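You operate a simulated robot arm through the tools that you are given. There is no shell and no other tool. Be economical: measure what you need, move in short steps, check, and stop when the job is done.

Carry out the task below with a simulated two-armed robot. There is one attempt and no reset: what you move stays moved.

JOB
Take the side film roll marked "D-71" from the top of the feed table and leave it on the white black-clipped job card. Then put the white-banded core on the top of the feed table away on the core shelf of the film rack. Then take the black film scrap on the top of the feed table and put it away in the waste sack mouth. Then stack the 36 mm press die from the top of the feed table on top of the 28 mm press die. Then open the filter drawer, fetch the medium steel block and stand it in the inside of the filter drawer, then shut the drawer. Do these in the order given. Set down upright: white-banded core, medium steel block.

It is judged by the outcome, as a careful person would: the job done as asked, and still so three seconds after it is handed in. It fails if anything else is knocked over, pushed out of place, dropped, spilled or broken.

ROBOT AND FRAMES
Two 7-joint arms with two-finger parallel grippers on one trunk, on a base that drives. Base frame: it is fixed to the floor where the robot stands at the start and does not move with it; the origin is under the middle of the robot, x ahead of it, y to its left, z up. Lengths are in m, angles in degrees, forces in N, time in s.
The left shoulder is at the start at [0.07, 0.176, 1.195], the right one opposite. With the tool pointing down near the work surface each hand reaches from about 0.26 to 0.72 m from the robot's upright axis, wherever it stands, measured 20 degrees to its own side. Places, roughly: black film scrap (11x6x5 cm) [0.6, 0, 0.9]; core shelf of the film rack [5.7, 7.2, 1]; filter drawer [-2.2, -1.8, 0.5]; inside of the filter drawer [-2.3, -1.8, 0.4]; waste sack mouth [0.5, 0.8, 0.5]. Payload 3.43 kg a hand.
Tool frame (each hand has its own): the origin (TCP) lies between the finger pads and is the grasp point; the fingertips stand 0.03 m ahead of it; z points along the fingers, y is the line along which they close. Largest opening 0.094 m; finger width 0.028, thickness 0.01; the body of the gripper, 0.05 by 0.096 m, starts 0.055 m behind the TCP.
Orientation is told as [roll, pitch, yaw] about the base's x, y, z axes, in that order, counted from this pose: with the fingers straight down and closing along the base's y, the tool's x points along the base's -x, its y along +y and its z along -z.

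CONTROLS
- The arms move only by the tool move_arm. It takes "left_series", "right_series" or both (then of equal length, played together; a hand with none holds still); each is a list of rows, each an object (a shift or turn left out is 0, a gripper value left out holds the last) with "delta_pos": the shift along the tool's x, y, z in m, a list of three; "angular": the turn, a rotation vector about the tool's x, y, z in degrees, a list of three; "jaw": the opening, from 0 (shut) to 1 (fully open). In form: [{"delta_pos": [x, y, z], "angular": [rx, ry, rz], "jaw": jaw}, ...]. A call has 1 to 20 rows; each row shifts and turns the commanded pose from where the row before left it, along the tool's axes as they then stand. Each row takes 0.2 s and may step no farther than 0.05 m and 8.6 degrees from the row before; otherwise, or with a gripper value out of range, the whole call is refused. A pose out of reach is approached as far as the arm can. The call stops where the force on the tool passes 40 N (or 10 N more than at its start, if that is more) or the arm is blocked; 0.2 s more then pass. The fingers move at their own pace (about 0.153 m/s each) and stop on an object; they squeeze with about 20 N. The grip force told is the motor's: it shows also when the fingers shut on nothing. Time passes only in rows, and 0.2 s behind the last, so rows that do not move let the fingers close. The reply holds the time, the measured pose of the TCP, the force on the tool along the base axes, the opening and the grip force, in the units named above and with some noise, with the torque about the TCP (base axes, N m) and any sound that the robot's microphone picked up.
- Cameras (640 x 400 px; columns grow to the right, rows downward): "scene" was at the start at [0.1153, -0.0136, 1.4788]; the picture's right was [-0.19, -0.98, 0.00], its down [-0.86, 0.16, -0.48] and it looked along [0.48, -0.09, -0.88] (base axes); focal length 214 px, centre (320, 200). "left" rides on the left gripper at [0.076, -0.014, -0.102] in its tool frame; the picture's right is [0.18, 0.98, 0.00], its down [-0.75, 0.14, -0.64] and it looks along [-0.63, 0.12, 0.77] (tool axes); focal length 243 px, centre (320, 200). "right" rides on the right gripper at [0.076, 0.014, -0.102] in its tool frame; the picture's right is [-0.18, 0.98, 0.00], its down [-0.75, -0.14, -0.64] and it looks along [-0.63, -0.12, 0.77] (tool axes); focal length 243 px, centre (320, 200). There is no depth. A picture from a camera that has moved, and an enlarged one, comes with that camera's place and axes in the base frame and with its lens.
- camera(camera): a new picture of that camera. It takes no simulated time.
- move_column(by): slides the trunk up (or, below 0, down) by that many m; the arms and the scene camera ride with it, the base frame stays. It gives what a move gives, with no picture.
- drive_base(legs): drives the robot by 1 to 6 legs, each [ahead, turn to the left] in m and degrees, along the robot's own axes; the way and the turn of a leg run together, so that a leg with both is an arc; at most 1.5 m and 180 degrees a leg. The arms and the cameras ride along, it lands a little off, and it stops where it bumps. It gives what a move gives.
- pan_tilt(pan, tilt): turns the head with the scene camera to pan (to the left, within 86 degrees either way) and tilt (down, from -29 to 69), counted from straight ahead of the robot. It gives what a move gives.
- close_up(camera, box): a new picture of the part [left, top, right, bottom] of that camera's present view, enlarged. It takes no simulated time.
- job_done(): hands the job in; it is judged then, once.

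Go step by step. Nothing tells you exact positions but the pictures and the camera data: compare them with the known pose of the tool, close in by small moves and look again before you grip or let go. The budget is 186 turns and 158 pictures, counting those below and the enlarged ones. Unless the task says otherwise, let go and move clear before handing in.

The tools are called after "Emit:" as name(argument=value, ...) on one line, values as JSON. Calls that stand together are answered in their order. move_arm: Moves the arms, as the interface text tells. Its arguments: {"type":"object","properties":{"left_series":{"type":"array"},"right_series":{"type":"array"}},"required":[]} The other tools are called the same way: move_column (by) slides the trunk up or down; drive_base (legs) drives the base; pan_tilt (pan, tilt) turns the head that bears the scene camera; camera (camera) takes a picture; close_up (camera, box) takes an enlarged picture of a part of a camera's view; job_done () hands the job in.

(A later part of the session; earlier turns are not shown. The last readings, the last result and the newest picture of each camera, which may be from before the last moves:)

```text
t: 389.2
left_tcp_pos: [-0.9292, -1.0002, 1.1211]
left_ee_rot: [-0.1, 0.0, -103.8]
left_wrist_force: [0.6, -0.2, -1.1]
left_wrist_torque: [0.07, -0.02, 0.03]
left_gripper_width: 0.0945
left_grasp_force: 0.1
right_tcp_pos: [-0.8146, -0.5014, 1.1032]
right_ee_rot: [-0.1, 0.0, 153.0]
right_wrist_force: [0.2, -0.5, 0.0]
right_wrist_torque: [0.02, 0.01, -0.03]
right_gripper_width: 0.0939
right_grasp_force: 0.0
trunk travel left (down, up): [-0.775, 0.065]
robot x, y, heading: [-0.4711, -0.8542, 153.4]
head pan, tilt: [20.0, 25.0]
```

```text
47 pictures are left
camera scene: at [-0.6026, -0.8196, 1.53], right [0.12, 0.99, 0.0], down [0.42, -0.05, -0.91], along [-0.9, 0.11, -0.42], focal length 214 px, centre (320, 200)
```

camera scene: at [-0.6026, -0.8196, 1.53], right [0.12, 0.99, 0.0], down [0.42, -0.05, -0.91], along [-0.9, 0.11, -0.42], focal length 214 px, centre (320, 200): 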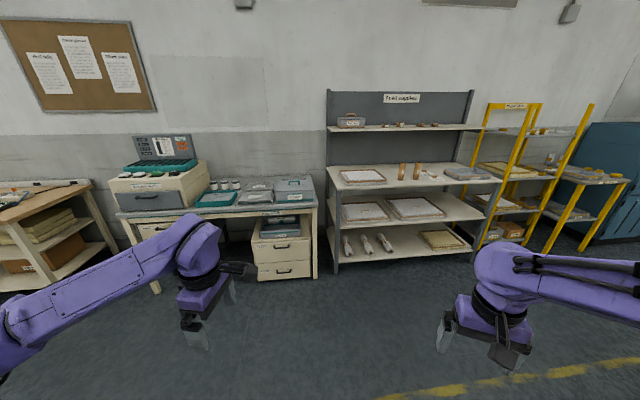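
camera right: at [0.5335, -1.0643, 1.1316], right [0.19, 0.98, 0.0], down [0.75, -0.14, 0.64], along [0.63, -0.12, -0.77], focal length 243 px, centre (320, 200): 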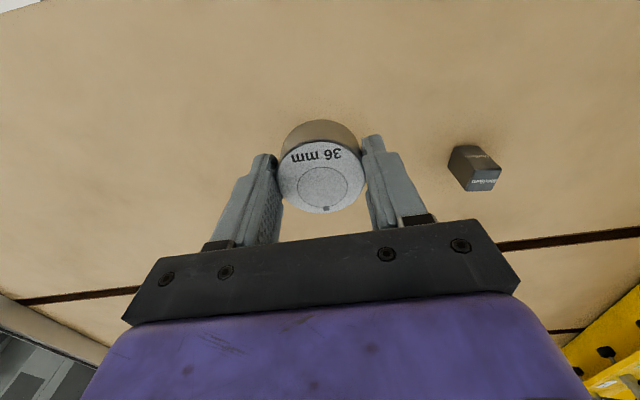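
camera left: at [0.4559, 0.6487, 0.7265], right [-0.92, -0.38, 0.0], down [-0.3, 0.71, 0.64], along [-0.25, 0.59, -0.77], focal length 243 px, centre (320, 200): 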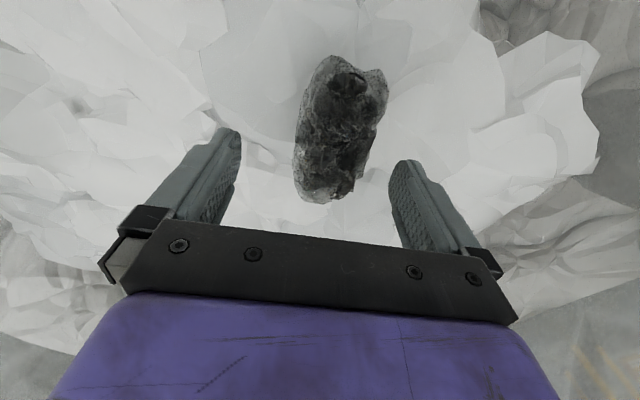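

The drawer at (-2.2, -1.8) is under the left desk, hidden by my arm. I drive there and face it.

Emit:
drive_base(legs=[[0, 75], [1.05, 0], [0, -48]])

Emit:
pan_tilt(pan=0, tilt=40)

Emit:
camera(camera="scene")

```text
t: 400.0
left_tcp_pos: [-1.5328, -1.9748, 1.1204]
left_ee_rot: [-0.1, 0.0, -77.5]
left_wrist_force: [-0.4, 0.0, 0.4]
left_wrist_torque: [-0.02, 0.0, 0.0]
left_gripper_width: 0.0937
left_grasp_force: 0.1
right_tcp_pos: [-1.6509, -1.4769, 1.104]
right_ee_rot: [-0.1, 0.0, 179.3]
right_wrist_force: [0.7, 0.6, -0.2]
right_wrist_torque: [0.02, -0.03, 0.03]
right_gripper_width: 0.094
right_grasp_force: 0.0
trunk travel left (down, up): [-0.775, 0.065]
robot x, y, heading: [-1.1805, -1.6358, 179.6]
head pan, tilt: [20.0, 25.0]
```

```text
t: 400.9
left_tcp_pos: [-1.5335, -1.9747, 1.1205]
left_ee_rot: [-0.1, -0.1, -77.5]
left_wrist_force: [0.2, 0.2, 1.1]
left_wrist_torque: [0.01, -0.02, -0.01]
left_gripper_width: 0.094
left_grasp_force: 0.1
right_tcp_pos: [-1.6522, -1.4776, 1.1046]
right_ee_rot: [-0.1, 0.1, 179.4]
right_wrist_force: [0.2, 0.1, -0.4]
right_wrist_torque: [0.02, 0.0, -0.01]
right_gripper_width: 0.094
right_grasp_force: 0.1
trunk travel left (down, up): [-0.775, 0.065]
robot x, y, heading: [-1.186, -1.6318, 179.7]
head pan, tilt: [0.0, 40.0]
```

```text
46 pictures are left
camera scene: at [-1.319, -1.636, 1.5068], right [0.0, 1.0, 0.0], down [0.64, 0.0, -0.77], along [-0.77, 0.0, -0.64], focal length 214 px, centre (320, 200)
```

scene: 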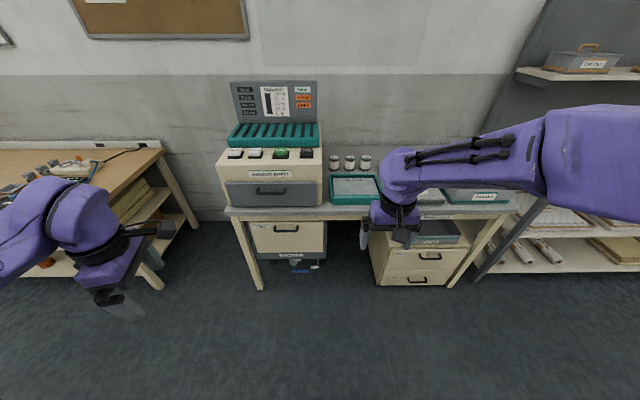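

Emit:
close_up(camera="scene", box=[210, 140, 350, 280])

```text
2.86 times, centred on (280, 210) of scene
camera zoom: at [-1.319, -1.636, 1.5068], right [0.0, 1.0, 0.0], down [0.64, 0.0, -0.77], along [-0.77, 0.0, -0.64], focal length 613 px, centre (434, 171)
```

zoom: 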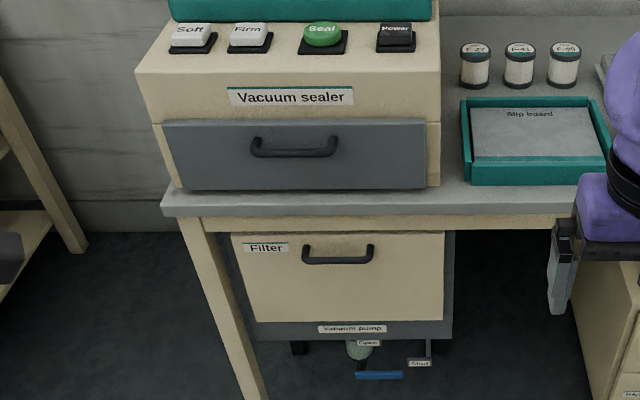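

The target is the beige "Filter" drawer with a bar handle at about (-2.16, -1.84, 0.53). I'll grip the bar with the left hand pointing forward, closing vertically, with the trunk lowered.

Emit:
move_arm(left_series=[{"angular": [0, 0, 6.4]}, {"angular": [0, 0, 6.3]}, {"angular": [7.5, 0, 0]}, {"angular": [7.5, 0, 0]}, {"angular": [7.5, 0, 0]}, {"angular": [7.5, 0, 0]}, {"angular": [7.5, 0, 0]}, {"angular": [7.5, 0, 0]}, {"angular": [7.5, 0, 0]}, {"angular": [7.5, 0, 0]}, {"angular": [7.5, 0, 0]}, {"angular": [7.5, 0, 0]}, {"angular": [7.5, 0, 0]}, {"angular": [7.5, 0, 0]}, {}], right_series=[{"delta_pos": [0.03, 0, -0.02]}, {"delta_pos": [0.03, 0, -0.02]}, {"delta_pos": [0.03, 0, -0.02]}, {"delta_pos": [0.03, 0, -0.02]}, {}, {}, {}, {}, {}, {}, {}, {}, {}, {}, {}])

Emit:
camera(camera="left")

```text
t: 404.1
left_tcp_pos: [-1.64, -2.0426, 1.1629]
left_ee_rot: [-90.2, 0.0, -90.3]
left_wrist_force: [0.3, -0.8, 1.0]
left_wrist_torque: [0.01, 0.02, -0.03]
left_gripper_width: 0.094
left_grasp_force: 0.2
left hand out of reach, approached as far as the arm can: row 5, 6, 7, 8, 9, 10, 11, 12, 13
right_tcp_pos: [-1.5318, -1.4787, 1.1822]
right_ee_rot: [0.0, 0.0, 179.3]
right_wrist_force: [-0.6, 0.7, -0.1]
right_wrist_torque: [0.02, -0.02, 0.01]
right_gripper_width: 0.0942
right_grasp_force: 0.0
trunk travel left (down, up): [-0.775, 0.065]
robot x, y, heading: [-1.1805, -1.6352, 179.8]
head pan, tilt: [0.0, 40.0]
```

```text
44 pictures are left
camera left: at [-1.5382, -1.9672, 1.1755], right [0.0, 0.18, -0.98], down [0.64, -0.76, -0.14], along [-0.77, -0.63, -0.12], focal length 243 px, centre (320, 200)
```

left: 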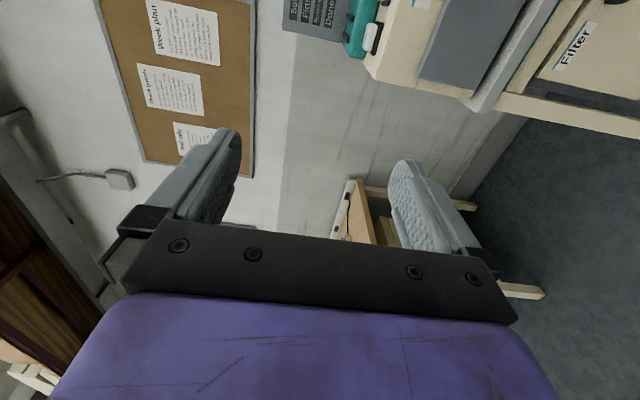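

The hand now points forward with jaws vertical. I align it with the handle's y, and lower the trunk.

Emit:
move_arm(left_series=[{"delta_pos": [0.04, 0, 0]}, {"delta_pos": [0.04, 0, 0]}, {"delta_pos": [0.04, 0, 0]}, {"delta_pos": [0.04, 0, 0]}, {"delta_pos": [0.04, 0, 0]}, {}])

Emit:
move_column(by=-0.55)

Emit:
pan_tilt(pan=0, tilt=25)

Emit:
camera(camera="scene")

Emit:
camera(camera="left")

```text
t: 405.5
left_tcp_pos: [-1.6911, -1.9172, 1.1407]
left_ee_rot: [-89.9, -0.1, -90.2]
left_wrist_force: [-0.7, -0.1, 0.4]
left_wrist_torque: [0.0, 0.0, 0.01]
left_gripper_width: 0.0941
left_grasp_force: 0.1
left hand out of reach, approached as far as the arm can: row 1, 2, 3, 4, 5
right_tcp_pos: [-1.531, -1.478, 1.1825]
right_ee_rot: [-0.1, -0.1, 179.3]
right_wrist_force: [-0.6, 0.1, 1.3]
right_wrist_torque: [0.02, -0.02, 0.02]
right_gripper_width: 0.0941
right_grasp_force: 0.2
trunk travel left (down, up): [-0.775, 0.065]
robot x, y, heading: [-1.1823, -1.6385, 179.7]
head pan, tilt: [0.0, 40.0]
```

```text
refused: -0.55 is not a number from -0.4 to 0.4
```

```text
t: 406.2
left_tcp_pos: [-1.6916, -1.9188, 1.1409]
left_ee_rot: [-90.0, -0.1, -90.1]
left_wrist_force: [0.0, -0.7, -0.1]
left_wrist_torque: [0.0, 0.0, 0.0]
left_gripper_width: 0.0942
left_grasp_force: 0.0
right_tcp_pos: [-1.5314, -1.479, 1.1829]
right_ee_rot: [-0.1, 0.0, 179.3]
right_wrist_force: [-0.2, -0.3, 0.0]
right_wrist_torque: [0.0, 0.01, 0.02]
right_gripper_width: 0.0941
right_grasp_force: 0.1
trunk travel left (down, up): [-0.775, 0.065]
robot x, y, heading: [-1.1905, -1.6367, 179.5]
head pan, tilt: [0.0, 25.0]
```

```text
43 pictures are left
camera scene: at [-1.3261, -1.636, 1.53], right [0.01, 1.0, 0.0], down [0.42, 0.0, -0.91], along [-0.91, 0.01, -0.42], focal length 214 px, centre (320, 200)
```

scene: 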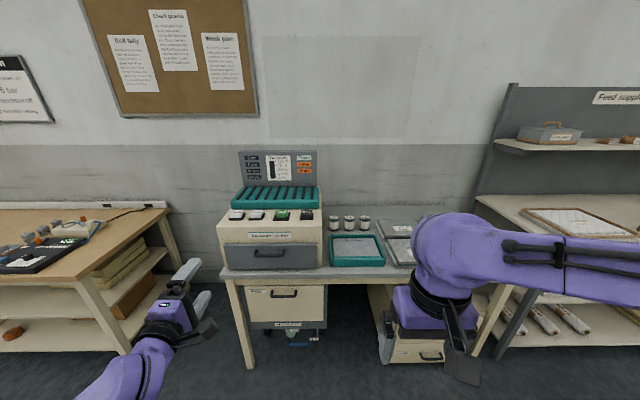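

```text
42 pictures are left
camera left: at [-1.5891, -1.8429, 1.1554], right [0.0, 0.18, -0.98], down [0.64, -0.76, -0.14], along [-0.77, -0.63, -0.12], focal length 243 px, centre (320, 200)
```

left: 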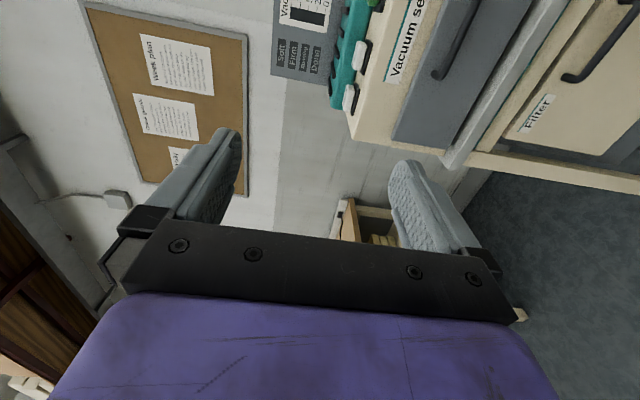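

Emit:
move_column(by=-0.4)

Emit:
move_column(by=-0.2)

Emit:
move_arm(left_series=[{"delta_pos": [0, 0, 0.04]}, {"delta_pos": [0.01, 0, 0.04]}, {"delta_pos": [0.03, 0, 0.02]}, {"delta_pos": [0.04, 0, 0]}, {}])

Emit:
camera(camera="scene")

Emit:
camera(camera="left")

```text
t: 410.1
left_tcp_pos: [-1.6919, -1.9184, 0.7411]
left_ee_rot: [-89.8, -0.1, -90.1]
left_wrist_force: [0.2, 0.0, 0.3]
left_wrist_torque: [-0.01, -0.04, 0.02]
left_gripper_width: 0.094
left_grasp_force: 0.1
right_tcp_pos: [-1.5316, -1.4792, 0.7812]
right_ee_rot: [-0.1, 0.0, 179.3]
right_wrist_force: [0.9, -0.2, -0.8]
right_wrist_torque: [0.03, -0.02, -0.02]
right_gripper_width: 0.0942
right_grasp_force: 0.0
trunk travel left (down, up): [-0.375, 0.465]
robot x, y, heading: [-1.183, -1.6362, 179.7]
head pan, tilt: [0.0, 25.0]
```

```text
t: 412.2
left_tcp_pos: [-1.6919, -1.9172, 0.5423]
left_ee_rot: [-89.9, -0.1, -90.3]
left_wrist_force: [0.0, 0.5, -0.2]
left_wrist_torque: [0.02, 0.03, 0.02]
left_gripper_width: 0.0939
left_grasp_force: 0.0
right_tcp_pos: [-1.5308, -1.4787, 0.5828]
right_ee_rot: [-0.1, -0.1, 179.3]
right_wrist_force: [-0.4, -0.2, 1.1]
right_wrist_torque: [0.01, -0.01, -0.01]
right_gripper_width: 0.0941
right_grasp_force: 0.0
trunk travel left (down, up): [-0.175, 0.665]
robot x, y, heading: [-1.179, -1.639, 179.7]
head pan, tilt: [0.0, 25.0]
```

```text
t: 413.4
left_tcp_pos: [-1.6983, -1.9235, 0.5455]
left_ee_rot: [-89.9, -0.1, -90.2]
left_wrist_force: [0.1, -0.3, 0.0]
left_wrist_torque: [-0.01, -0.02, -0.03]
left_gripper_width: 0.0941
left_grasp_force: 0.1
left hand out of reach, approached as far as the arm can: row 1, 2, 3, 4
right_tcp_pos: [-1.5304, -1.4798, 0.5826]
right_ee_rot: [0.0, 0.0, 179.4]
right_wrist_force: [0.2, -0.2, -1.1]
right_wrist_torque: [0.02, 0.01, 0.03]
right_gripper_width: 0.0943
right_grasp_force: 0.0
trunk travel left (down, up): [-0.175, 0.665]
robot x, y, heading: [-1.1844, -1.6331, 179.7]
head pan, tilt: [0.0, 25.0]
```

```text
41 pictures are left
camera scene: at [-1.326, -1.6358, 0.93], right [0.01, 1.0, 0.0], down [0.42, 0.0, -0.91], along [-0.91, 0.01, -0.42], focal length 214 px, centre (320, 200)
```

scene: 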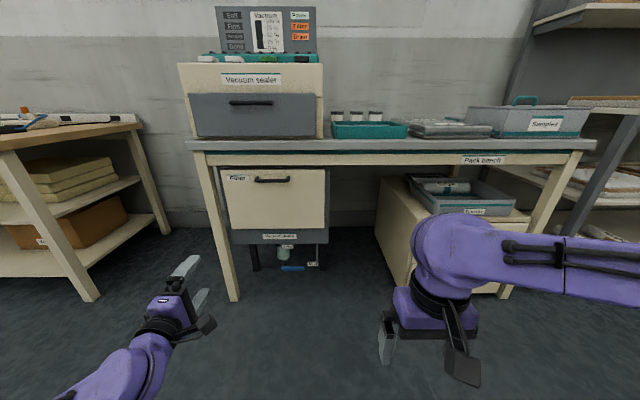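

```text
40 pictures are left
camera left: at [-1.595, -1.8471, 0.5596], right [0.0, 0.18, -0.98], down [0.64, -0.76, -0.14], along [-0.77, -0.63, -0.12], focal length 243 px, centre (320, 200)
```

left: 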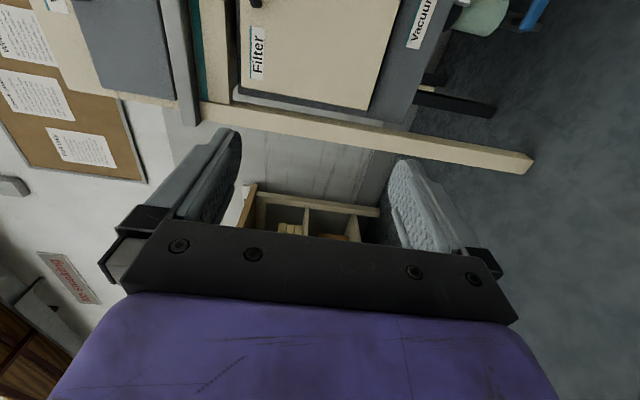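

Handle triangulates to about (-2.10, -1.807, 0.658). The commanded hand pose seems to lag inside an unreachable zone, so I extend further forward.

Emit:
move_arm(left_series=[{"delta_pos": [-0.02, 0, 0.044]}, {"delta_pos": [-0.02, 0, 0.044]}, {"delta_pos": [-0.02, 0, 0.044]}, {"delta_pos": [-0.02, 0, 0.044]}, {"delta_pos": [-0.02, 0, 0.044]}, {}])

```text
t: 414.8
left_tcp_pos: [-1.9168, -2.0246, 0.5397]
left_ee_rot: [-89.9, -0.1, -90.1]
left_wrist_force: [0.2, 0.3, -0.2]
left_wrist_torque: [-0.01, 0.0, 0.0]
left_gripper_width: 0.0939
left_grasp_force: 0.0
right_tcp_pos: [-1.5306, -1.4797, 0.582]
right_ee_rot: [-0.1, -0.1, 179.4]
right_wrist_force: [0.0, 0.3, 0.5]
right_wrist_torque: [0.01, 0.01, 0.04]
right_gripper_width: 0.0941
right_grasp_force: 0.1
trunk travel left (down, up): [-0.175, 0.665]
robot x, y, heading: [-1.1851, -1.6365, 179.7]
head pan, tilt: [0.0, 25.0]
```

Emit:
move_arm(left_series=[{"delta_pos": [0.043, 0, 0]}, {"delta_pos": [0.043, 0, 0]}, {"delta_pos": [0.043, 0, 0]}, {"delta_pos": [0.043, 0, 0]}, {"delta_pos": [0.043, 0, 0]}, {"jaw": 0.65}])

Emit:
move_column(by=0.118)

Emit:
camera(camera="left")

Emit:
close_up(camera="scene", box=[170, 100, 370, 300])

```text
t: 416.2
left_tcp_pos: [-1.9157, -1.8082, 0.5439]
left_ee_rot: [-89.9, -0.1, -90.2]
left_wrist_force: [0.3, 0.0, 0.5]
left_wrist_torque: [0.0, 0.03, 0.04]
left_gripper_width: 0.0612
left_grasp_force: 0.1
right_tcp_pos: [-1.5309, -1.4788, 0.5828]
right_ee_rot: [-0.1, -0.1, 179.3]
right_wrist_force: [-0.5, 0.9, -0.1]
right_wrist_torque: [-0.03, -0.01, -0.01]
right_gripper_width: 0.0939
right_grasp_force: 0.0
trunk travel left (down, up): [-0.175, 0.665]
robot x, y, heading: [-1.1847, -1.6381, 179.6]
head pan, tilt: [0.0, 25.0]
```

```text
t: 417.7
left_tcp_pos: [-1.9166, -1.8091, 0.6619]
left_ee_rot: [-89.9, -0.1, -90.1]
left_wrist_force: [0.7, 0.0, -0.2]
left_wrist_torque: [0.01, 0.01, 0.01]
left_gripper_width: 0.0614
left_grasp_force: 0.0
right_tcp_pos: [-1.5303, -1.4804, 0.701]
right_ee_rot: [-0.1, 0.0, 179.4]
right_wrist_force: [1.0, -0.1, 0.2]
right_wrist_torque: [0.0, 0.01, 0.02]
right_gripper_width: 0.0939
right_grasp_force: 0.1
trunk travel left (down, up): [-0.293, 0.547]
robot x, y, heading: [-1.184, -1.635, 179.5]
head pan, tilt: [0.0, 25.0]
```

```text
39 pictures are left
camera left: at [-1.8135, -1.7336, 0.6756], right [0.0, 0.18, -0.98], down [0.64, -0.76, -0.14], along [-0.77, -0.63, -0.12], focal length 243 px, centre (320, 200)
```

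left: 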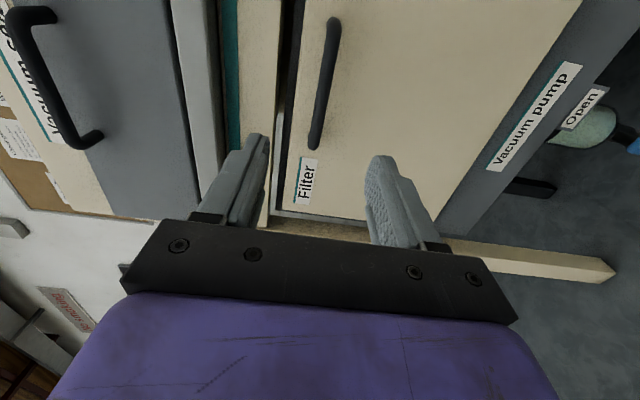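

```text
2.00 times, centred on (270, 200) of scene
camera zoom: at [-1.3263, -1.6358, 1.048], right [0.01, 1.0, 0.0], down [0.42, 0.0, -0.91], along [-0.91, 0.01, -0.42], focal length 429 px, centre (420, 200)
```

zoom: 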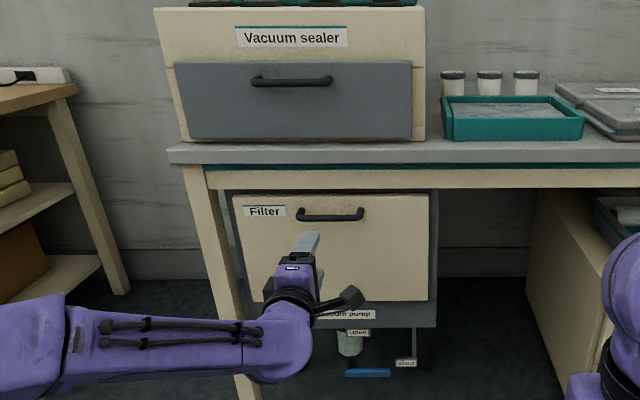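

The bar centre is at (-2.10, -1.81, 0.656) and lines up between the jaws. I drive forward 15 cm, keeping the hand level.

Emit:
drive_base(legs=[[0.15, 0]])

Emit:
move_arm(left_series=[{"delta_pos": [0, 0.004, 0]}, {}])

Emit:
camera(camera="left")

```text
t: 419.1
left_tcp_pos: [-2.0663, -1.8086, 0.6612]
left_ee_rot: [-89.9, -0.1, -90.2]
left_wrist_force: [-0.7, 0.7, 0.1]
left_wrist_torque: [0.02, 0.02, 0.02]
left_gripper_width: 0.061
left_grasp_force: 0.1
right_tcp_pos: [-1.6799, -1.4781, 0.7008]
right_ee_rot: [0.0, 0.2, 179.3]
right_wrist_force: [0.4, 0.6, 0.3]
right_wrist_torque: [0.0, -0.01, 0.0]
right_gripper_width: 0.0942
right_grasp_force: 0.1
trunk travel left (down, up): [-0.293, 0.547]
robot x, y, heading: [-1.3344, -1.6356, 179.5]
head pan, tilt: [0.0, 25.0]
```

```text
t: 419.7
left_tcp_pos: [-2.0655, -1.8074, 0.6581]
left_ee_rot: [-89.9, -0.1, -90.2]
left_wrist_force: [-0.2, -0.3, 0.0]
left_wrist_torque: [-0.01, 0.0, 0.03]
left_gripper_width: 0.0613
left_grasp_force: 0.1
right_tcp_pos: [-1.6805, -1.4791, 0.6995]
right_ee_rot: [-0.2, 0.1, 179.4]
right_wrist_force: [-0.1, 0.3, 0.1]
right_wrist_torque: [0.0, 0.01, -0.01]
right_gripper_width: 0.0939
right_grasp_force: 0.0
trunk travel left (down, up): [-0.293, 0.547]
robot x, y, heading: [-1.3329, -1.6356, 179.7]
head pan, tilt: [0.0, 25.0]
```

```text
37 pictures are left
camera left: at [-1.9622, -1.7322, 0.6718], right [0.0, 0.18, -0.98], down [0.64, -0.76, -0.14], along [-0.77, -0.63, -0.12], focal length 243 px, centre (320, 200)
```

left: 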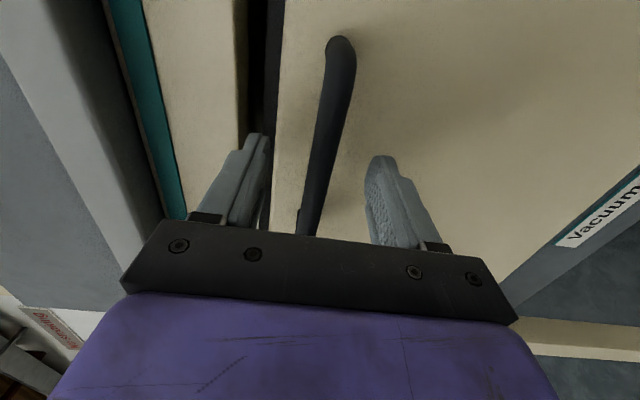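

Emit:
move_arm(left_series=[{"delta_pos": [0, 0, 0.012]}, {"delta_pos": [0, 0, 0.01]}, {}, {"jaw": 0.3}, {"jaw": 0}, {}, {}])

Emit:
camera(camera="left")

```text
t: 420.7
left_tcp_pos: [-2.0823, -1.8071, 0.6579]
left_ee_rot: [-89.8, -0.1, -90.4]
left_wrist_force: [22.5, -0.8, 3.5]
left_wrist_torque: [0.19, -0.12, -0.12]
left_gripper_width: 0.0181
left_grasp_force: 20.3
right_tcp_pos: [-1.6774, -1.4801, 0.701]
right_ee_rot: [-0.1, -0.3, 179.4]
right_wrist_force: [-0.4, -0.7, 0.1]
right_wrist_torque: [0.03, 0.02, 0.01]
right_gripper_width: 0.0941
right_grasp_force: 0.0
trunk travel left (down, up): [-0.293, 0.547]
robot x, y, heading: [-1.3331, -1.637, 179.8]
head pan, tilt: [0.0, 25.0]
stopped in row 5 (left hand): the force on the tool passed its limit (the readings are from after the stop); the commanded pose is now the measured one
```

```text
36 pictures are left
camera left: at [-1.9795, -1.7309, 0.6724], right [0.0, 0.18, -0.98], down [0.64, -0.76, -0.14], along [-0.77, -0.63, -0.12], focal length 243 px, centre (320, 200)
```

left: 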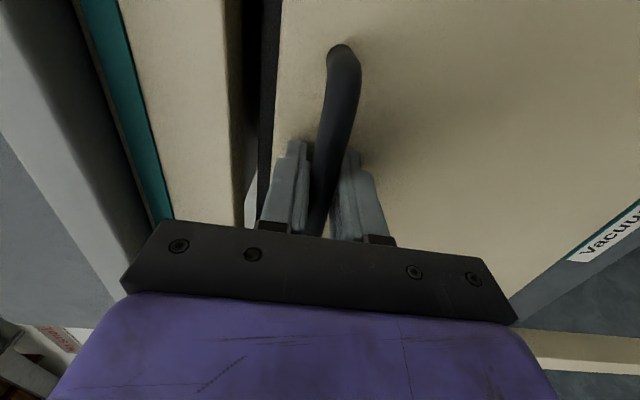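

The bar is gripped. I pull the drawer by backing the base slowly.

Emit:
drive_base(legs=[[-0.08, 0]])

Emit:
camera(camera="left")

```text
t: 421.8
left_tcp_pos: [-2.0071, -1.8058, 0.6569]
left_ee_rot: [-89.9, -0.1, -90.3]
left_wrist_force: [0.7, 4.6, 12.7]
left_wrist_torque: [0.19, -0.03, -0.17]
left_gripper_width: 0.0181
left_grasp_force: 45.4
right_tcp_pos: [-1.5997, -1.4776, 0.7006]
right_ee_rot: [0.0, -0.1, 179.1]
right_wrist_force: [-0.1, 0.4, -1.0]
right_wrist_torque: [0.0, -0.03, -0.01]
right_gripper_width: 0.0942
right_grasp_force: 0.0
trunk travel left (down, up): [-0.293, 0.547]
robot x, y, heading: [-1.2532, -1.6352, 179.8]
head pan, tilt: [0.0, 25.0]
```

```text
35 pictures are left
camera left: at [-1.9033, -1.7303, 0.6723], right [0.0, 0.18, -0.98], down [0.64, -0.76, -0.14], along [-0.77, -0.63, -0.12], focal length 243 px, centre (320, 200)
```

left: 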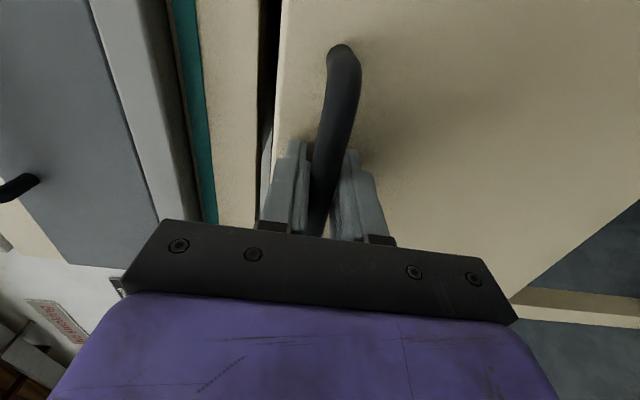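

It opens. I pull 20 cm more.

Emit:
drive_base(legs=[[-0.2, 0]])

Emit:
close_up(camera="scene", box=[120, 100, 400, 360])

```text
t: 423.4
left_tcp_pos: [-1.8048, -1.8051, 0.6581]
left_ee_rot: [-89.9, -0.4, -90.5]
left_wrist_force: [1.1, 33.9, 5.1]
left_wrist_torque: [0.38, 0.03, -0.6]
left_gripper_width: 0.0181
left_grasp_force: 44.6
right_tcp_pos: [-1.4015, -1.4782, 0.6998]
right_ee_rot: [0.1, -0.1, 179.5]
right_wrist_force: [1.4, 0.4, 0.2]
right_wrist_torque: [-0.02, 0.02, 0.0]
right_gripper_width: 0.0938
right_grasp_force: 0.1
trunk travel left (down, up): [-0.293, 0.547]
robot x, y, heading: [-1.0558, -1.633, 179.7]
head pan, tilt: [0.0, 25.0]
```

```text
1.54 times, centred on (260, 230) of scene
camera zoom: at [-1.1947, -1.6322, 1.0482], right [0.0, 1.0, 0.0], down [0.42, -0.01, -0.91], along [-0.91, 0.0, -0.42], focal length 330 px, centre (412, 154)
```

zoom: 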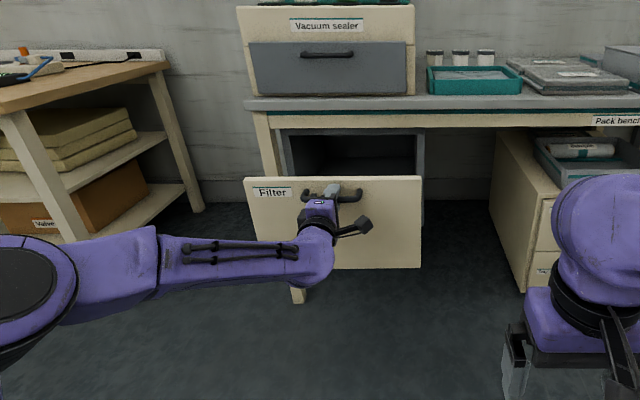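

The drawer is open about 28 cm. I release the handle and back off.

Emit:
move_arm(left_series=[{"jaw": 0.4}, {"jaw": 0.7}, {}])

Emit:
drive_base(legs=[[-0.2, 0]])

Emit:
move_column(by=0.4)

Emit:
move_column(by=0.08)

Emit:
pan_tilt(pan=0, tilt=40)

Emit:
camera(camera="scene")

```text
t: 424.1
left_tcp_pos: [-1.8055, -1.8062, 0.6559]
left_ee_rot: [-89.7, -0.1, -90.5]
left_wrist_force: [-0.3, 0.1, -0.3]
left_wrist_torque: [0.01, 0.0, 0.01]
left_gripper_width: 0.0659
left_grasp_force: 0.1
right_tcp_pos: [-1.4009, -1.4813, 0.7003]
right_ee_rot: [-0.1, 0.0, 179.6]
right_wrist_force: [0.0, 0.0, 0.2]
right_wrist_torque: [-0.03, -0.03, 0.01]
right_gripper_width: 0.0943
right_grasp_force: 0.1
trunk travel left (down, up): [-0.293, 0.547]
robot x, y, heading: [-1.0527, -1.6373, 179.6]
head pan, tilt: [0.0, 25.0]
```

```text
t: 425.8
left_tcp_pos: [-1.6014, -1.8049, 0.6564]
left_ee_rot: [-89.8, -0.1, -90.6]
left_wrist_force: [0.0, -0.7, 0.2]
left_wrist_torque: [-0.04, -0.07, -0.01]
left_gripper_width: 0.0658
left_grasp_force: 0.0
right_tcp_pos: [-1.1964, -1.4808, 0.7014]
right_ee_rot: [-0.1, 0.0, 179.2]
right_wrist_force: [0.0, 0.2, -0.4]
right_wrist_torque: [0.02, 0.03, -0.01]
right_gripper_width: 0.0943
right_grasp_force: 0.0
trunk travel left (down, up): [-0.293, 0.547]
robot x, y, heading: [-0.8517, -1.636, 179.5]
head pan, tilt: [0.0, 25.0]
```

```text
t: 429.6
left_tcp_pos: [-1.6028, -1.804, 1.0558]
left_ee_rot: [-89.7, -0.1, -90.7]
left_wrist_force: [-0.2, 0.0, 0.0]
left_wrist_torque: [0.0, -0.06, 0.0]
left_gripper_width: 0.0657
left_grasp_force: 0.0
right_tcp_pos: [-1.1969, -1.4799, 1.1008]
right_ee_rot: [-0.2, 0.0, 179.3]
right_wrist_force: [0.5, 0.7, -0.2]
right_wrist_torque: [-0.02, 0.0, 0.0]
right_gripper_width: 0.0941
right_grasp_force: 0.1
trunk travel left (down, up): [-0.693, 0.147]
robot x, y, heading: [-0.8505, -1.6375, 179.6]
head pan, tilt: [0.0, 25.0]
```

```text
t: 430.8
left_tcp_pos: [-1.6029, -1.805, 1.1364]
left_ee_rot: [-89.7, -0.1, -90.7]
left_wrist_force: [-0.1, 0.7, 0.1]
left_wrist_torque: [0.01, 0.03, 0.01]
left_gripper_width: 0.0657
left_grasp_force: 0.2
right_tcp_pos: [-1.1978, -1.481, 1.1798]
right_ee_rot: [-0.1, 0.0, 179.3]
right_wrist_force: [-0.9, 0.7, 0.1]
right_wrist_torque: [0.03, 0.01, 0.0]
right_gripper_width: 0.094
right_grasp_force: 0.0
trunk travel left (down, up): [-0.773, 0.067]
robot x, y, heading: [-0.849, -1.6364, 179.6]
head pan, tilt: [0.0, 25.0]
```

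```text
t: 431.5
left_tcp_pos: [-1.6027, -1.8046, 1.1354]
left_ee_rot: [-89.7, 0.0, -90.8]
left_wrist_force: [-0.3, -0.1, 0.0]
left_wrist_torque: [0.0, -0.02, 0.0]
left_gripper_width: 0.0657
left_grasp_force: 0.1
right_tcp_pos: [-1.197, -1.4795, 1.1811]
right_ee_rot: [-0.1, 0.0, 179.3]
right_wrist_force: [0.2, 0.5, 0.7]
right_wrist_torque: [-0.01, -0.01, 0.03]
right_gripper_width: 0.0942
right_grasp_force: 0.0
trunk travel left (down, up): [-0.773, 0.067]
robot x, y, heading: [-0.8532, -1.6379, 179.8]
head pan, tilt: [0.0, 40.0]
```

```text
33 pictures are left
camera scene: at [-0.9854, -1.6367, 1.5048], right [0.01, 1.0, 0.0], down [0.64, 0.0, -0.77], along [-0.77, 0.01, -0.64], focal length 214 px, centre (320, 200)
```

scene: 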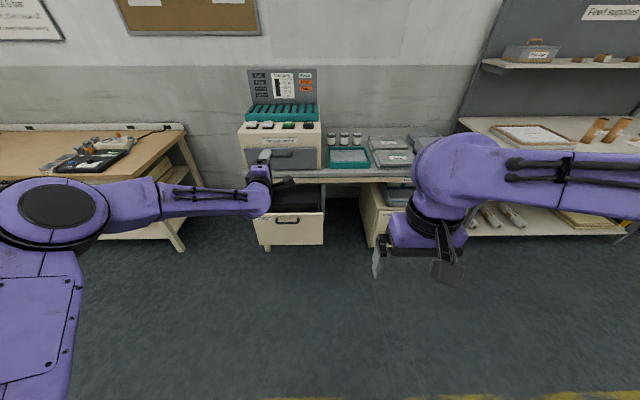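

Now I restore the left hand to pointing down and drive back to the table for the block.

Emit:
move_arm(left_series=[{"angular": [-7.5, 0, 0]}, {"angular": [-7.5, 0, 0]}, {"angular": [-7.5, 0, 0]}, {"angular": [-7.5, 0, 0]}, {"angular": [-7.5, 0, 0]}, {"angular": [-7.5, 0, 0]}, {"angular": [-7.5, 0, 0]}, {"angular": [-7.5, 0, 0]}, {"angular": [-7.5, 0, 0]}, {"angular": [-7.5, 0, 0]}, {"angular": [-7.5, 0, 0]}, {"angular": [-7.5, 0, 0]}, {"delta_pos": [-0.03, 0.04, 0], "jaw": 0}, {"delta_pos": [-0.03, 0.04, 0]}, {"delta_pos": [-0.03, 0.04, 0]}, {"delta_pos": [-0.03, 0.04, 0]}, {"delta_pos": [-0.03, 0.04, 0]}, {"delta_pos": [0, 0.04, 0]}, {"delta_pos": [0, 0.04, 0]}, {}])

Emit:
drive_base(legs=[[0, -118], [0.88, 0], [0, -60]])

```text
t: 435.7
left_tcp_pos: [-1.5201, -1.8144, 1.1695]
left_ee_rot: [0.2, 0.0, -90.7]
left_wrist_force: [-0.9, 0.2, 0.4]
left_wrist_torque: [-0.03, 0.01, -0.01]
left_gripper_width: 0.0
left_grasp_force: 20.0
left hand out of reach, approached as far as the arm can: row 10, 11, 12, 13, 14, 15, 16, 17, 18, 19
right_tcp_pos: [-1.198, -1.4807, 1.1806]
right_ee_rot: [0.0, -0.1, 179.2]
right_wrist_force: [0.6, -0.5, 0.0]
right_wrist_torque: [0.01, -0.03, 0.01]
right_gripper_width: 0.0941
right_grasp_force: 0.0
trunk travel left (down, up): [-0.773, 0.067]
robot x, y, heading: [-0.8474, -1.6413, 179.6]
head pan, tilt: [0.0, 40.0]
```

```text
t: 448.0
left_tcp_pos: [0.2368, -0.6339, 1.1703]
left_ee_rot: [0.3, -0.1, 92.4]
left_wrist_force: [0.0, 0.3, 1.2]
left_wrist_torque: [-0.05, 0.0, -0.01]
left_gripper_width: 0.0
left_grasp_force: 20.1
right_tcp_pos: [-0.0682, -0.986, 1.1804]
right_ee_rot: [-0.2, 0.0, 2.4]
right_wrist_force: [0.3, 0.3, -0.4]
right_wrist_torque: [0.0, 0.02, 0.0]
right_gripper_width: 0.0938
right_grasp_force: 0.0
trunk travel left (down, up): [-0.773, 0.067]
robot x, y, heading: [-0.4238, -0.8507, 2.9]
head pan, tilt: [0.0, 40.0]
```

I pull the left hand back and outward so it won't pass over the clamp posts.

Emit:
move_arm(left_series=[{"delta_pos": [-0.03, 0.03, 0]}, {"delta_pos": [-0.03, 0.03, 0]}, {"delta_pos": [-0.03, 0.03, 0]}, {"delta_pos": [-0.03, 0.03, 0]}, {"delta_pos": [0, 0.04, 0]}, {"delta_pos": [0, 0.04, 0]}, {"delta_pos": [0, 0.04, 0]}, {}])

```text
t: 449.8
left_tcp_pos: [0.2259, -0.5592, 1.2064]
left_ee_rot: [0.3, 0.0, 92.4]
left_wrist_force: [0.4, 0.1, -0.4]
left_wrist_torque: [-0.02, -0.01, 0.0]
left_gripper_width: 0.0
left_grasp_force: 19.8
left hand out of reach, approached as far as the arm can: row 1, 2, 3, 4, 5, 6, 7
right_tcp_pos: [-0.0669, -0.9862, 1.1799]
right_ee_rot: [-0.1, 0.0, 2.4]
right_wrist_force: [0.7, 0.6, 0.0]
right_wrist_torque: [0.01, -0.01, -0.02]
right_gripper_width: 0.094
right_grasp_force: 0.1
trunk travel left (down, up): [-0.773, 0.067]
robot x, y, heading: [-0.4211, -0.8466, 2.8]
head pan, tilt: [0.0, 40.0]
```

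Emit:
move_arm(left_series=[{"angular": [0, 0, 8]}, {"angular": [0, 0, 8]}, {"angular": [0, 0, 8]}, {"angular": [0, 0, 8]}, {"angular": [0, 0, 8]}, {"angular": [0, 0, 8]}, {"angular": [0, 0, 8]}, {"angular": [0, 0, 8]}, {"angular": [0, 0, 8]}, {"angular": [0, 0, 8]}, {"angular": [0, 0, 8]}, {"delta_pos": [0.04, 0, 0]}, {"delta_pos": [0.04, 0, 0]}, {"delta_pos": [0.04, 0, 0]}, {"delta_pos": [0.04, 0, 0]}, {"delta_pos": [0.04, 0, 0]}, {}])

Emit:
camera(camera="scene")

```text
t: 453.4
left_tcp_pos: [0.0424, -0.669, 1.2222]
left_ee_rot: [-0.5, -0.8, 41.9]
left_wrist_force: [-0.4, -0.6, 0.6]
left_wrist_torque: [-0.01, 0.02, 0.01]
left_gripper_width: 0.0001
left_grasp_force: 20.0
left hand out of reach, approached as far as the arm can: row 6, 7, 8, 9, 10, 11
right_tcp_pos: [-0.0666, -0.9861, 1.1799]
right_ee_rot: [-0.1, 0.1, 2.4]
right_wrist_force: [-0.2, 0.9, 0.6]
right_wrist_torque: [-0.01, 0.02, 0.01]
right_gripper_width: 0.0938
right_grasp_force: 0.1
trunk travel left (down, up): [-0.773, 0.067]
robot x, y, heading: [-0.4225, -0.8487, 2.5]
head pan, tilt: [0.0, 40.0]
```

```text
32 pictures are left
camera scene: at [-0.2852, -0.8421, 1.5046], right [0.05, -1.0, 0.0], down [-0.64, -0.03, -0.77], along [0.76, 0.04, -0.64], focal length 214 px, centre (320, 200)
```

scene: 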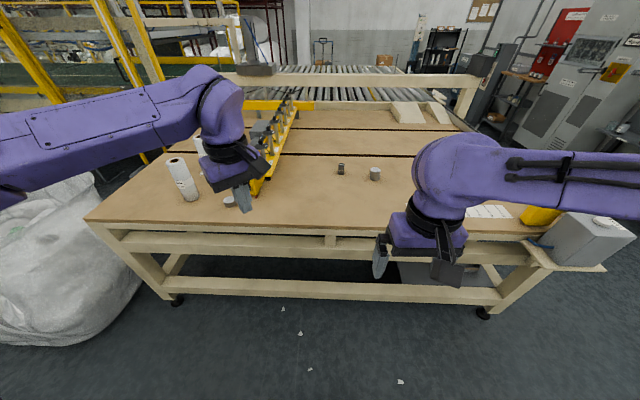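

Emit:
drive_base(legs=[[0.46, -2.5]])

Emit:
move_arm(right_series=[{"delta_pos": [-0.04, 0, 0.01]}, {"delta_pos": [-0.04, 0, 0.01]}, {"delta_pos": [-0.04, 0, 0.01]}, {"delta_pos": [-0.04, 0, 0.01]}, {"angular": [0, 0, 8.2]}, {"angular": [0, 0, 8.2]}, {"angular": [0, 0, 8.2]}, {"angular": [0, 0, 8.2]}, {"angular": [0, 0, 8.2]}, {"angular": [0, 0, 8.2]}, {"angular": [0, 0, 8.2]}, {"angular": [0, 0, 8.2]}, {"angular": [0, 0, 8.2]}, {"angular": [0, 0, 8.2]}, {"angular": [0, 0, 8.2]}, {}])

Emit:
camera(camera="right")

```text
t: 456.2
left_tcp_pos: [0.5251, -0.6799, 1.2212]
left_ee_rot: [-0.6, -0.9, 39.1]
left_wrist_force: [-0.1, 0.9, -0.4]
left_wrist_torque: [0.01, 0.01, 0.03]
left_gripper_width: 0.0001
left_grasp_force: 20.7
right_tcp_pos: [0.3992, -0.991, 1.1818]
right_ee_rot: [0.0, -0.1, -0.4]
right_wrist_force: [0.3, 0.5, 0.9]
right_wrist_torque: [0.0, -0.01, -0.03]
right_gripper_width: 0.094
right_grasp_force: 0.0
trunk travel left (down, up): [-0.773, 0.067]
robot x, y, heading: [0.0511, -0.8334, -0.3]
head pan, tilt: [0.0, 40.0]
```

```text
t: 459.6
left_tcp_pos: [0.5267, -0.6794, 1.2207]
left_ee_rot: [-0.8, -0.9, 39.2]
left_wrist_force: [0.4, -0.1, 0.2]
left_wrist_torque: [-0.01, 0.01, -0.01]
left_gripper_width: 0.0
left_grasp_force: 19.7
right_tcp_pos: [0.5605, -0.9926, 1.1407]
right_ee_rot: [-0.1, 0.0, -90.8]
right_wrist_force: [-0.4, 0.0, 0.5]
right_wrist_torque: [0.02, 0.03, 0.04]
right_gripper_width: 0.0942
right_grasp_force: 0.1
trunk travel left (down, up): [-0.773, 0.067]
robot x, y, heading: [0.0538, -0.8367, 0.0]
head pan, tilt: [0.0, 40.0]
```

```text
31 pictures are left
camera right: at [0.5759, -0.9182, 1.244], right [0.98, -0.2, 0.0], down [-0.15, -0.75, 0.64], along [-0.13, -0.63, -0.77], focal length 243 px, centre (320, 200)
```

right: 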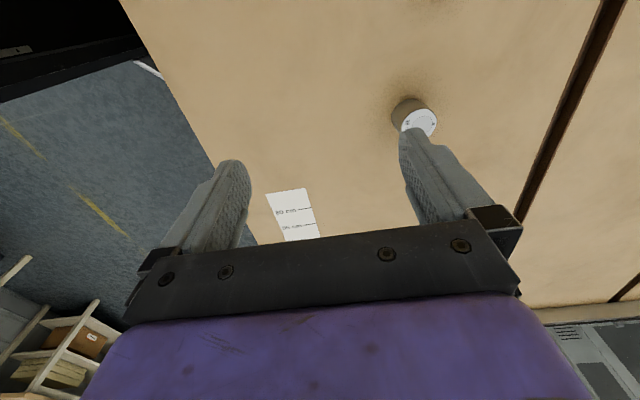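

Emit:
move_arm(right_series=[{"delta_pos": [0.021, 0.039, 0]}, {"delta_pos": [0.021, 0.039, 0]}, {"delta_pos": [0.021, 0.039, 0]}, {"delta_pos": [0.021, 0.039, 0]}, {"delta_pos": [0, 0, 0.03]}, {"delta_pos": [0, 0, 0.03]}, {}])

Emit:
camera(camera="right")

Emit:
close_up(camera="scene", box=[240, 90, 440, 240])

```text
t: 461.2
left_tcp_pos: [0.5272, -0.6794, 1.221]
left_ee_rot: [-0.6, -0.9, 39.1]
left_wrist_force: [0.6, 0.2, -0.4]
left_wrist_torque: [-0.01, 0.02, 0.01]
left_gripper_width: 0.0002
left_grasp_force: 20.5
right_tcp_pos: [0.707, -0.9162, 1.0789]
right_ee_rot: [0.0, -0.1, -90.6]
right_wrist_force: [0.2, 0.0, 0.4]
right_wrist_torque: [0.0, 0.01, -0.01]
right_gripper_width: 0.0942
right_grasp_force: 0.0
right hand out of reach, approached as far as the arm can: row 4
trunk travel left (down, up): [-0.773, 0.067]
robot x, y, heading: [0.0528, -0.8389, 0.0]
head pan, tilt: [0.0, 40.0]
```

```text
30 pictures are left
camera right: at [0.7225, -0.8419, 1.1812], right [0.98, -0.19, 0.0], down [-0.15, -0.75, 0.64], along [-0.12, -0.63, -0.77], focal length 243 px, centre (320, 200)
```

right: 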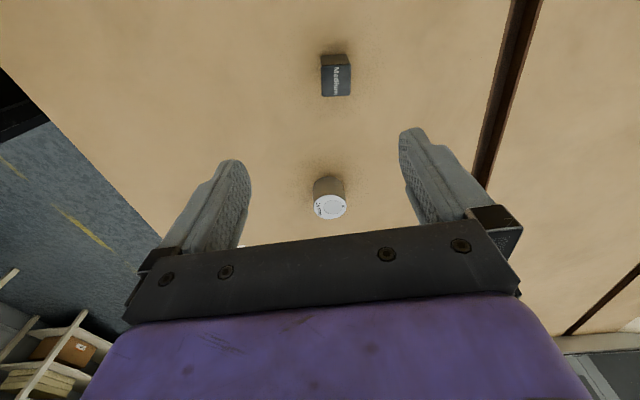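

```text
2.67 times, centred on (340, 165) of scene
camera zoom: at [0.1904, -0.8376, 1.5046], right [0.0, -1.0, 0.0], down [-0.64, 0.0, -0.77], along [0.77, 0.0, -0.64], focal length 572 px, centre (267, 293)
```

zoom: 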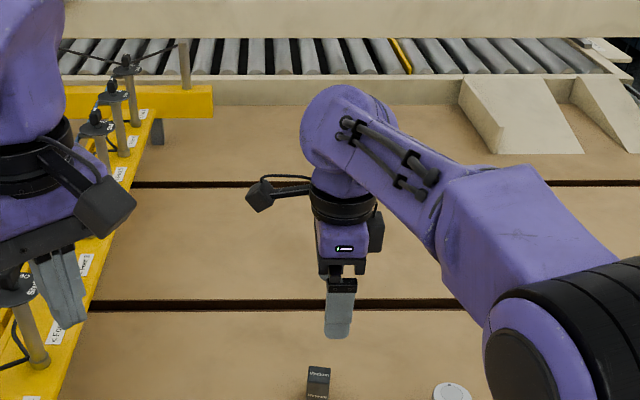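

Emit:
move_arm(right_series=[{"delta_pos": [0.008, 0.018, 0.02]}, {"delta_pos": [0, 0, 0.03]}, {"delta_pos": [0, 0, 0.03]}, {}])

Emit:
camera(camera="right")

```text
t: 462.2
left_tcp_pos: [0.5267, -0.681, 1.2205]
left_ee_rot: [-0.6, -0.9, 39.2]
left_wrist_force: [-0.1, -0.4, 0.1]
left_wrist_torque: [0.03, 0.01, -0.03]
left_gripper_width: 0.0
left_grasp_force: 20.7
right_tcp_pos: [0.725, -0.9083, 0.9988]
right_ee_rot: [0.0, -0.1, -90.5]
right_wrist_force: [0.1, -0.6, -0.5]
right_wrist_torque: [0.04, -0.02, 0.02]
right_gripper_width: 0.0938
right_grasp_force: 0.0
trunk travel left (down, up): [-0.773, 0.067]
robot x, y, heading: [0.0531, -0.8396, -0.3]
head pan, tilt: [0.0, 40.0]
```

```text
28 pictures are left
camera right: at [0.7405, -0.8343, 1.1029], right [0.98, -0.19, 0.0], down [-0.15, -0.75, 0.64], along [-0.12, -0.63, -0.77], focal length 243 px, centre (320, 200)
```

right: 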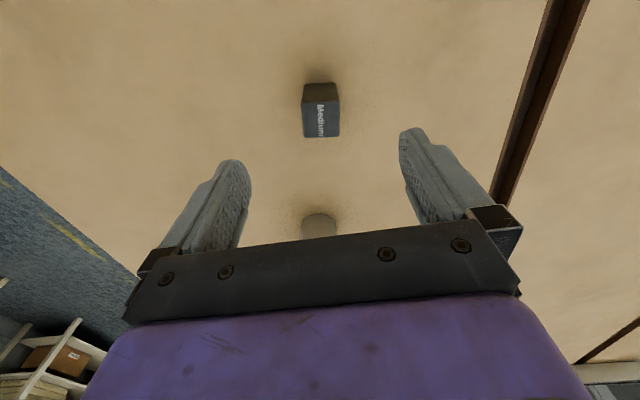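

Aligned. I descend and grip the block.

Emit:
move_arm(right_series=[{"delta_pos": [0.002, 0, 0.04]}, {"delta_pos": [0, 0, 0.035]}, {"delta_pos": [0, 0, 0.025]}, {}, {"jaw": 0.5}, {"jaw": 0}, {}, {}, {}])

Emit:
move_arm(right_series=[{"delta_pos": [0, 0, -0.03]}, {"delta_pos": [0, 0, -0.03]}, {}])

Emit:
camera(camera="right")

```text
t: 464.2
left_tcp_pos: [0.5271, -0.6796, 1.2205]
left_ee_rot: [-0.6, -1.0, 39.1]
left_wrist_force: [-0.9, -0.3, 0.8]
left_wrist_torque: [0.01, 0.02, 0.01]
left_gripper_width: 0.0001
left_grasp_force: 20.4
right_tcp_pos: [0.7175, -0.915, 0.9003]
right_ee_rot: [0.0, -0.2, -90.7]
right_wrist_force: [1.2, 0.2, 0.0]
right_wrist_torque: [-0.06, -0.02, -0.02]
right_gripper_width: 0.0366
right_grasp_force: 20.3
right hand out of reach, approached as far as the arm can: row 2, 3
trunk travel left (down, up): [-0.773, 0.067]
robot x, y, heading: [0.0514, -0.8381, -0.4]
head pan, tilt: [0.0, 40.0]
```

```text
t: 465.0
left_tcp_pos: [0.5269, -0.6803, 1.2208]
left_ee_rot: [-0.6, -0.8, 39.1]
left_wrist_force: [0.5, 0.5, 0.1]
left_wrist_torque: [-0.01, 0.05, 0.0]
left_gripper_width: 0.0002
left_grasp_force: 20.1
right_tcp_pos: [0.7192, -0.9127, 0.9602]
right_ee_rot: [-0.2, -0.1, -90.5]
right_wrist_force: [0.0, -0.4, -4.5]
right_wrist_torque: [0.02, 0.0, -0.03]
right_gripper_width: 0.0363
right_grasp_force: 19.7
trunk travel left (down, up): [-0.773, 0.067]
robot x, y, heading: [0.0548, -0.8372, -0.0]
head pan, tilt: [0.0, 40.0]
```

```text
27 pictures are left
camera right: at [0.735, -0.8373, 1.0622], right [0.98, -0.19, 0.0], down [-0.15, -0.75, 0.64], along [-0.13, -0.63, -0.77], focal length 243 px, centre (320, 200)
```

right: 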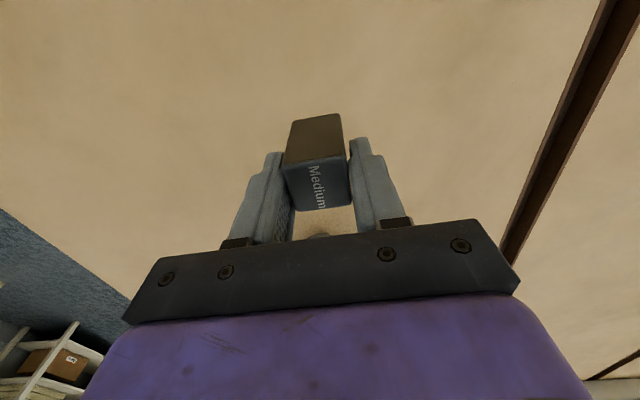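

Block held. I lift it, pull in, and drive back to the open drawer.

Emit:
move_arm(right_series=[{"delta_pos": [0, 0, -0.04]}, {"delta_pos": [0, 0, -0.04]}, {"delta_pos": [0, 0, -0.04]}, {"delta_pos": [0, -0.04, -0.02]}, {"delta_pos": [0, -0.04, 0]}, {"delta_pos": [0, -0.04, 0]}, {}])

Emit:
drive_base(legs=[[-0.46, 0], [0, -117], [1.22, 0], [0, -61]])

Emit:
pan_tilt(pan=0, tilt=45)

Emit:
camera(camera="scene")

```text
t: 466.6
left_tcp_pos: [0.5273, -0.6805, 1.2216]
left_ee_rot: [-0.7, -0.9, 39.2]
left_wrist_force: [0.0, -0.6, 0.1]
left_wrist_torque: [0.02, -0.01, 0.0]
left_gripper_width: 0.0002
left_grasp_force: 20.1
right_tcp_pos: [0.6, -0.9115, 1.1004]
right_ee_rot: [-0.1, -0.1, -90.5]
right_wrist_force: [0.1, -0.2, -5.2]
right_wrist_torque: [0.0, 0.03, 0.01]
right_gripper_width: 0.0366
right_grasp_force: 19.8
trunk travel left (down, up): [-0.773, 0.067]
robot x, y, heading: [0.0517, -0.8366, -0.2]
head pan, tilt: [0.0, 40.0]
```

```text
t: 482.8
left_tcp_pos: [-1.4636, -2.081, 1.2201]
left_ee_rot: [-0.8, -1.0, -139.5]
left_wrist_force: [-0.4, 0.0, -0.3]
left_wrist_torque: [-0.01, -0.03, 0.01]
left_gripper_width: 0.0
left_grasp_force: 20.0
right_tcp_pos: [-1.5433, -1.8504, 1.1017]
right_ee_rot: [0.0, -0.1, 90.8]
right_wrist_force: [-0.5, 0.1, -4.7]
right_wrist_torque: [0.01, 0.02, 0.0]
right_gripper_width: 0.0367
right_grasp_force: 19.6
trunk travel left (down, up): [-0.773, 0.067]
robot x, y, heading: [-0.9944, -1.9123, -178.9]
head pan, tilt: [0.0, 40.0]
```

```text
t: 483.4
left_tcp_pos: [-1.4638, -2.0811, 1.2203]
left_ee_rot: [-0.6, -0.9, -139.5]
left_wrist_force: [0.2, -0.2, -0.5]
left_wrist_torque: [0.0, -0.01, 0.0]
left_gripper_width: 0.0001
left_grasp_force: 19.9
right_tcp_pos: [-1.5445, -1.8497, 1.1008]
right_ee_rot: [-0.1, 0.0, 90.8]
right_wrist_force: [0.5, -0.2, -3.9]
right_wrist_torque: [0.0, 0.01, -0.02]
right_gripper_width: 0.0363
right_grasp_force: 20.1
trunk travel left (down, up): [-0.773, 0.067]
robot x, y, heading: [-0.9928, -1.9093, -178.6]
head pan, tilt: [0.0, 45.0]
```

```text
26 pictures are left
camera scene: at [-1.126, -1.9155, 1.4974], right [-0.02, 1.0, 0.0], down [0.71, 0.02, -0.71], along [-0.71, -0.02, -0.71], focal length 214 px, centre (320, 200)
```

scene: 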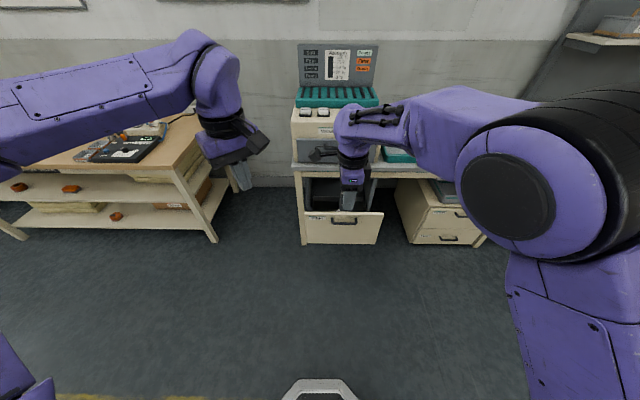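

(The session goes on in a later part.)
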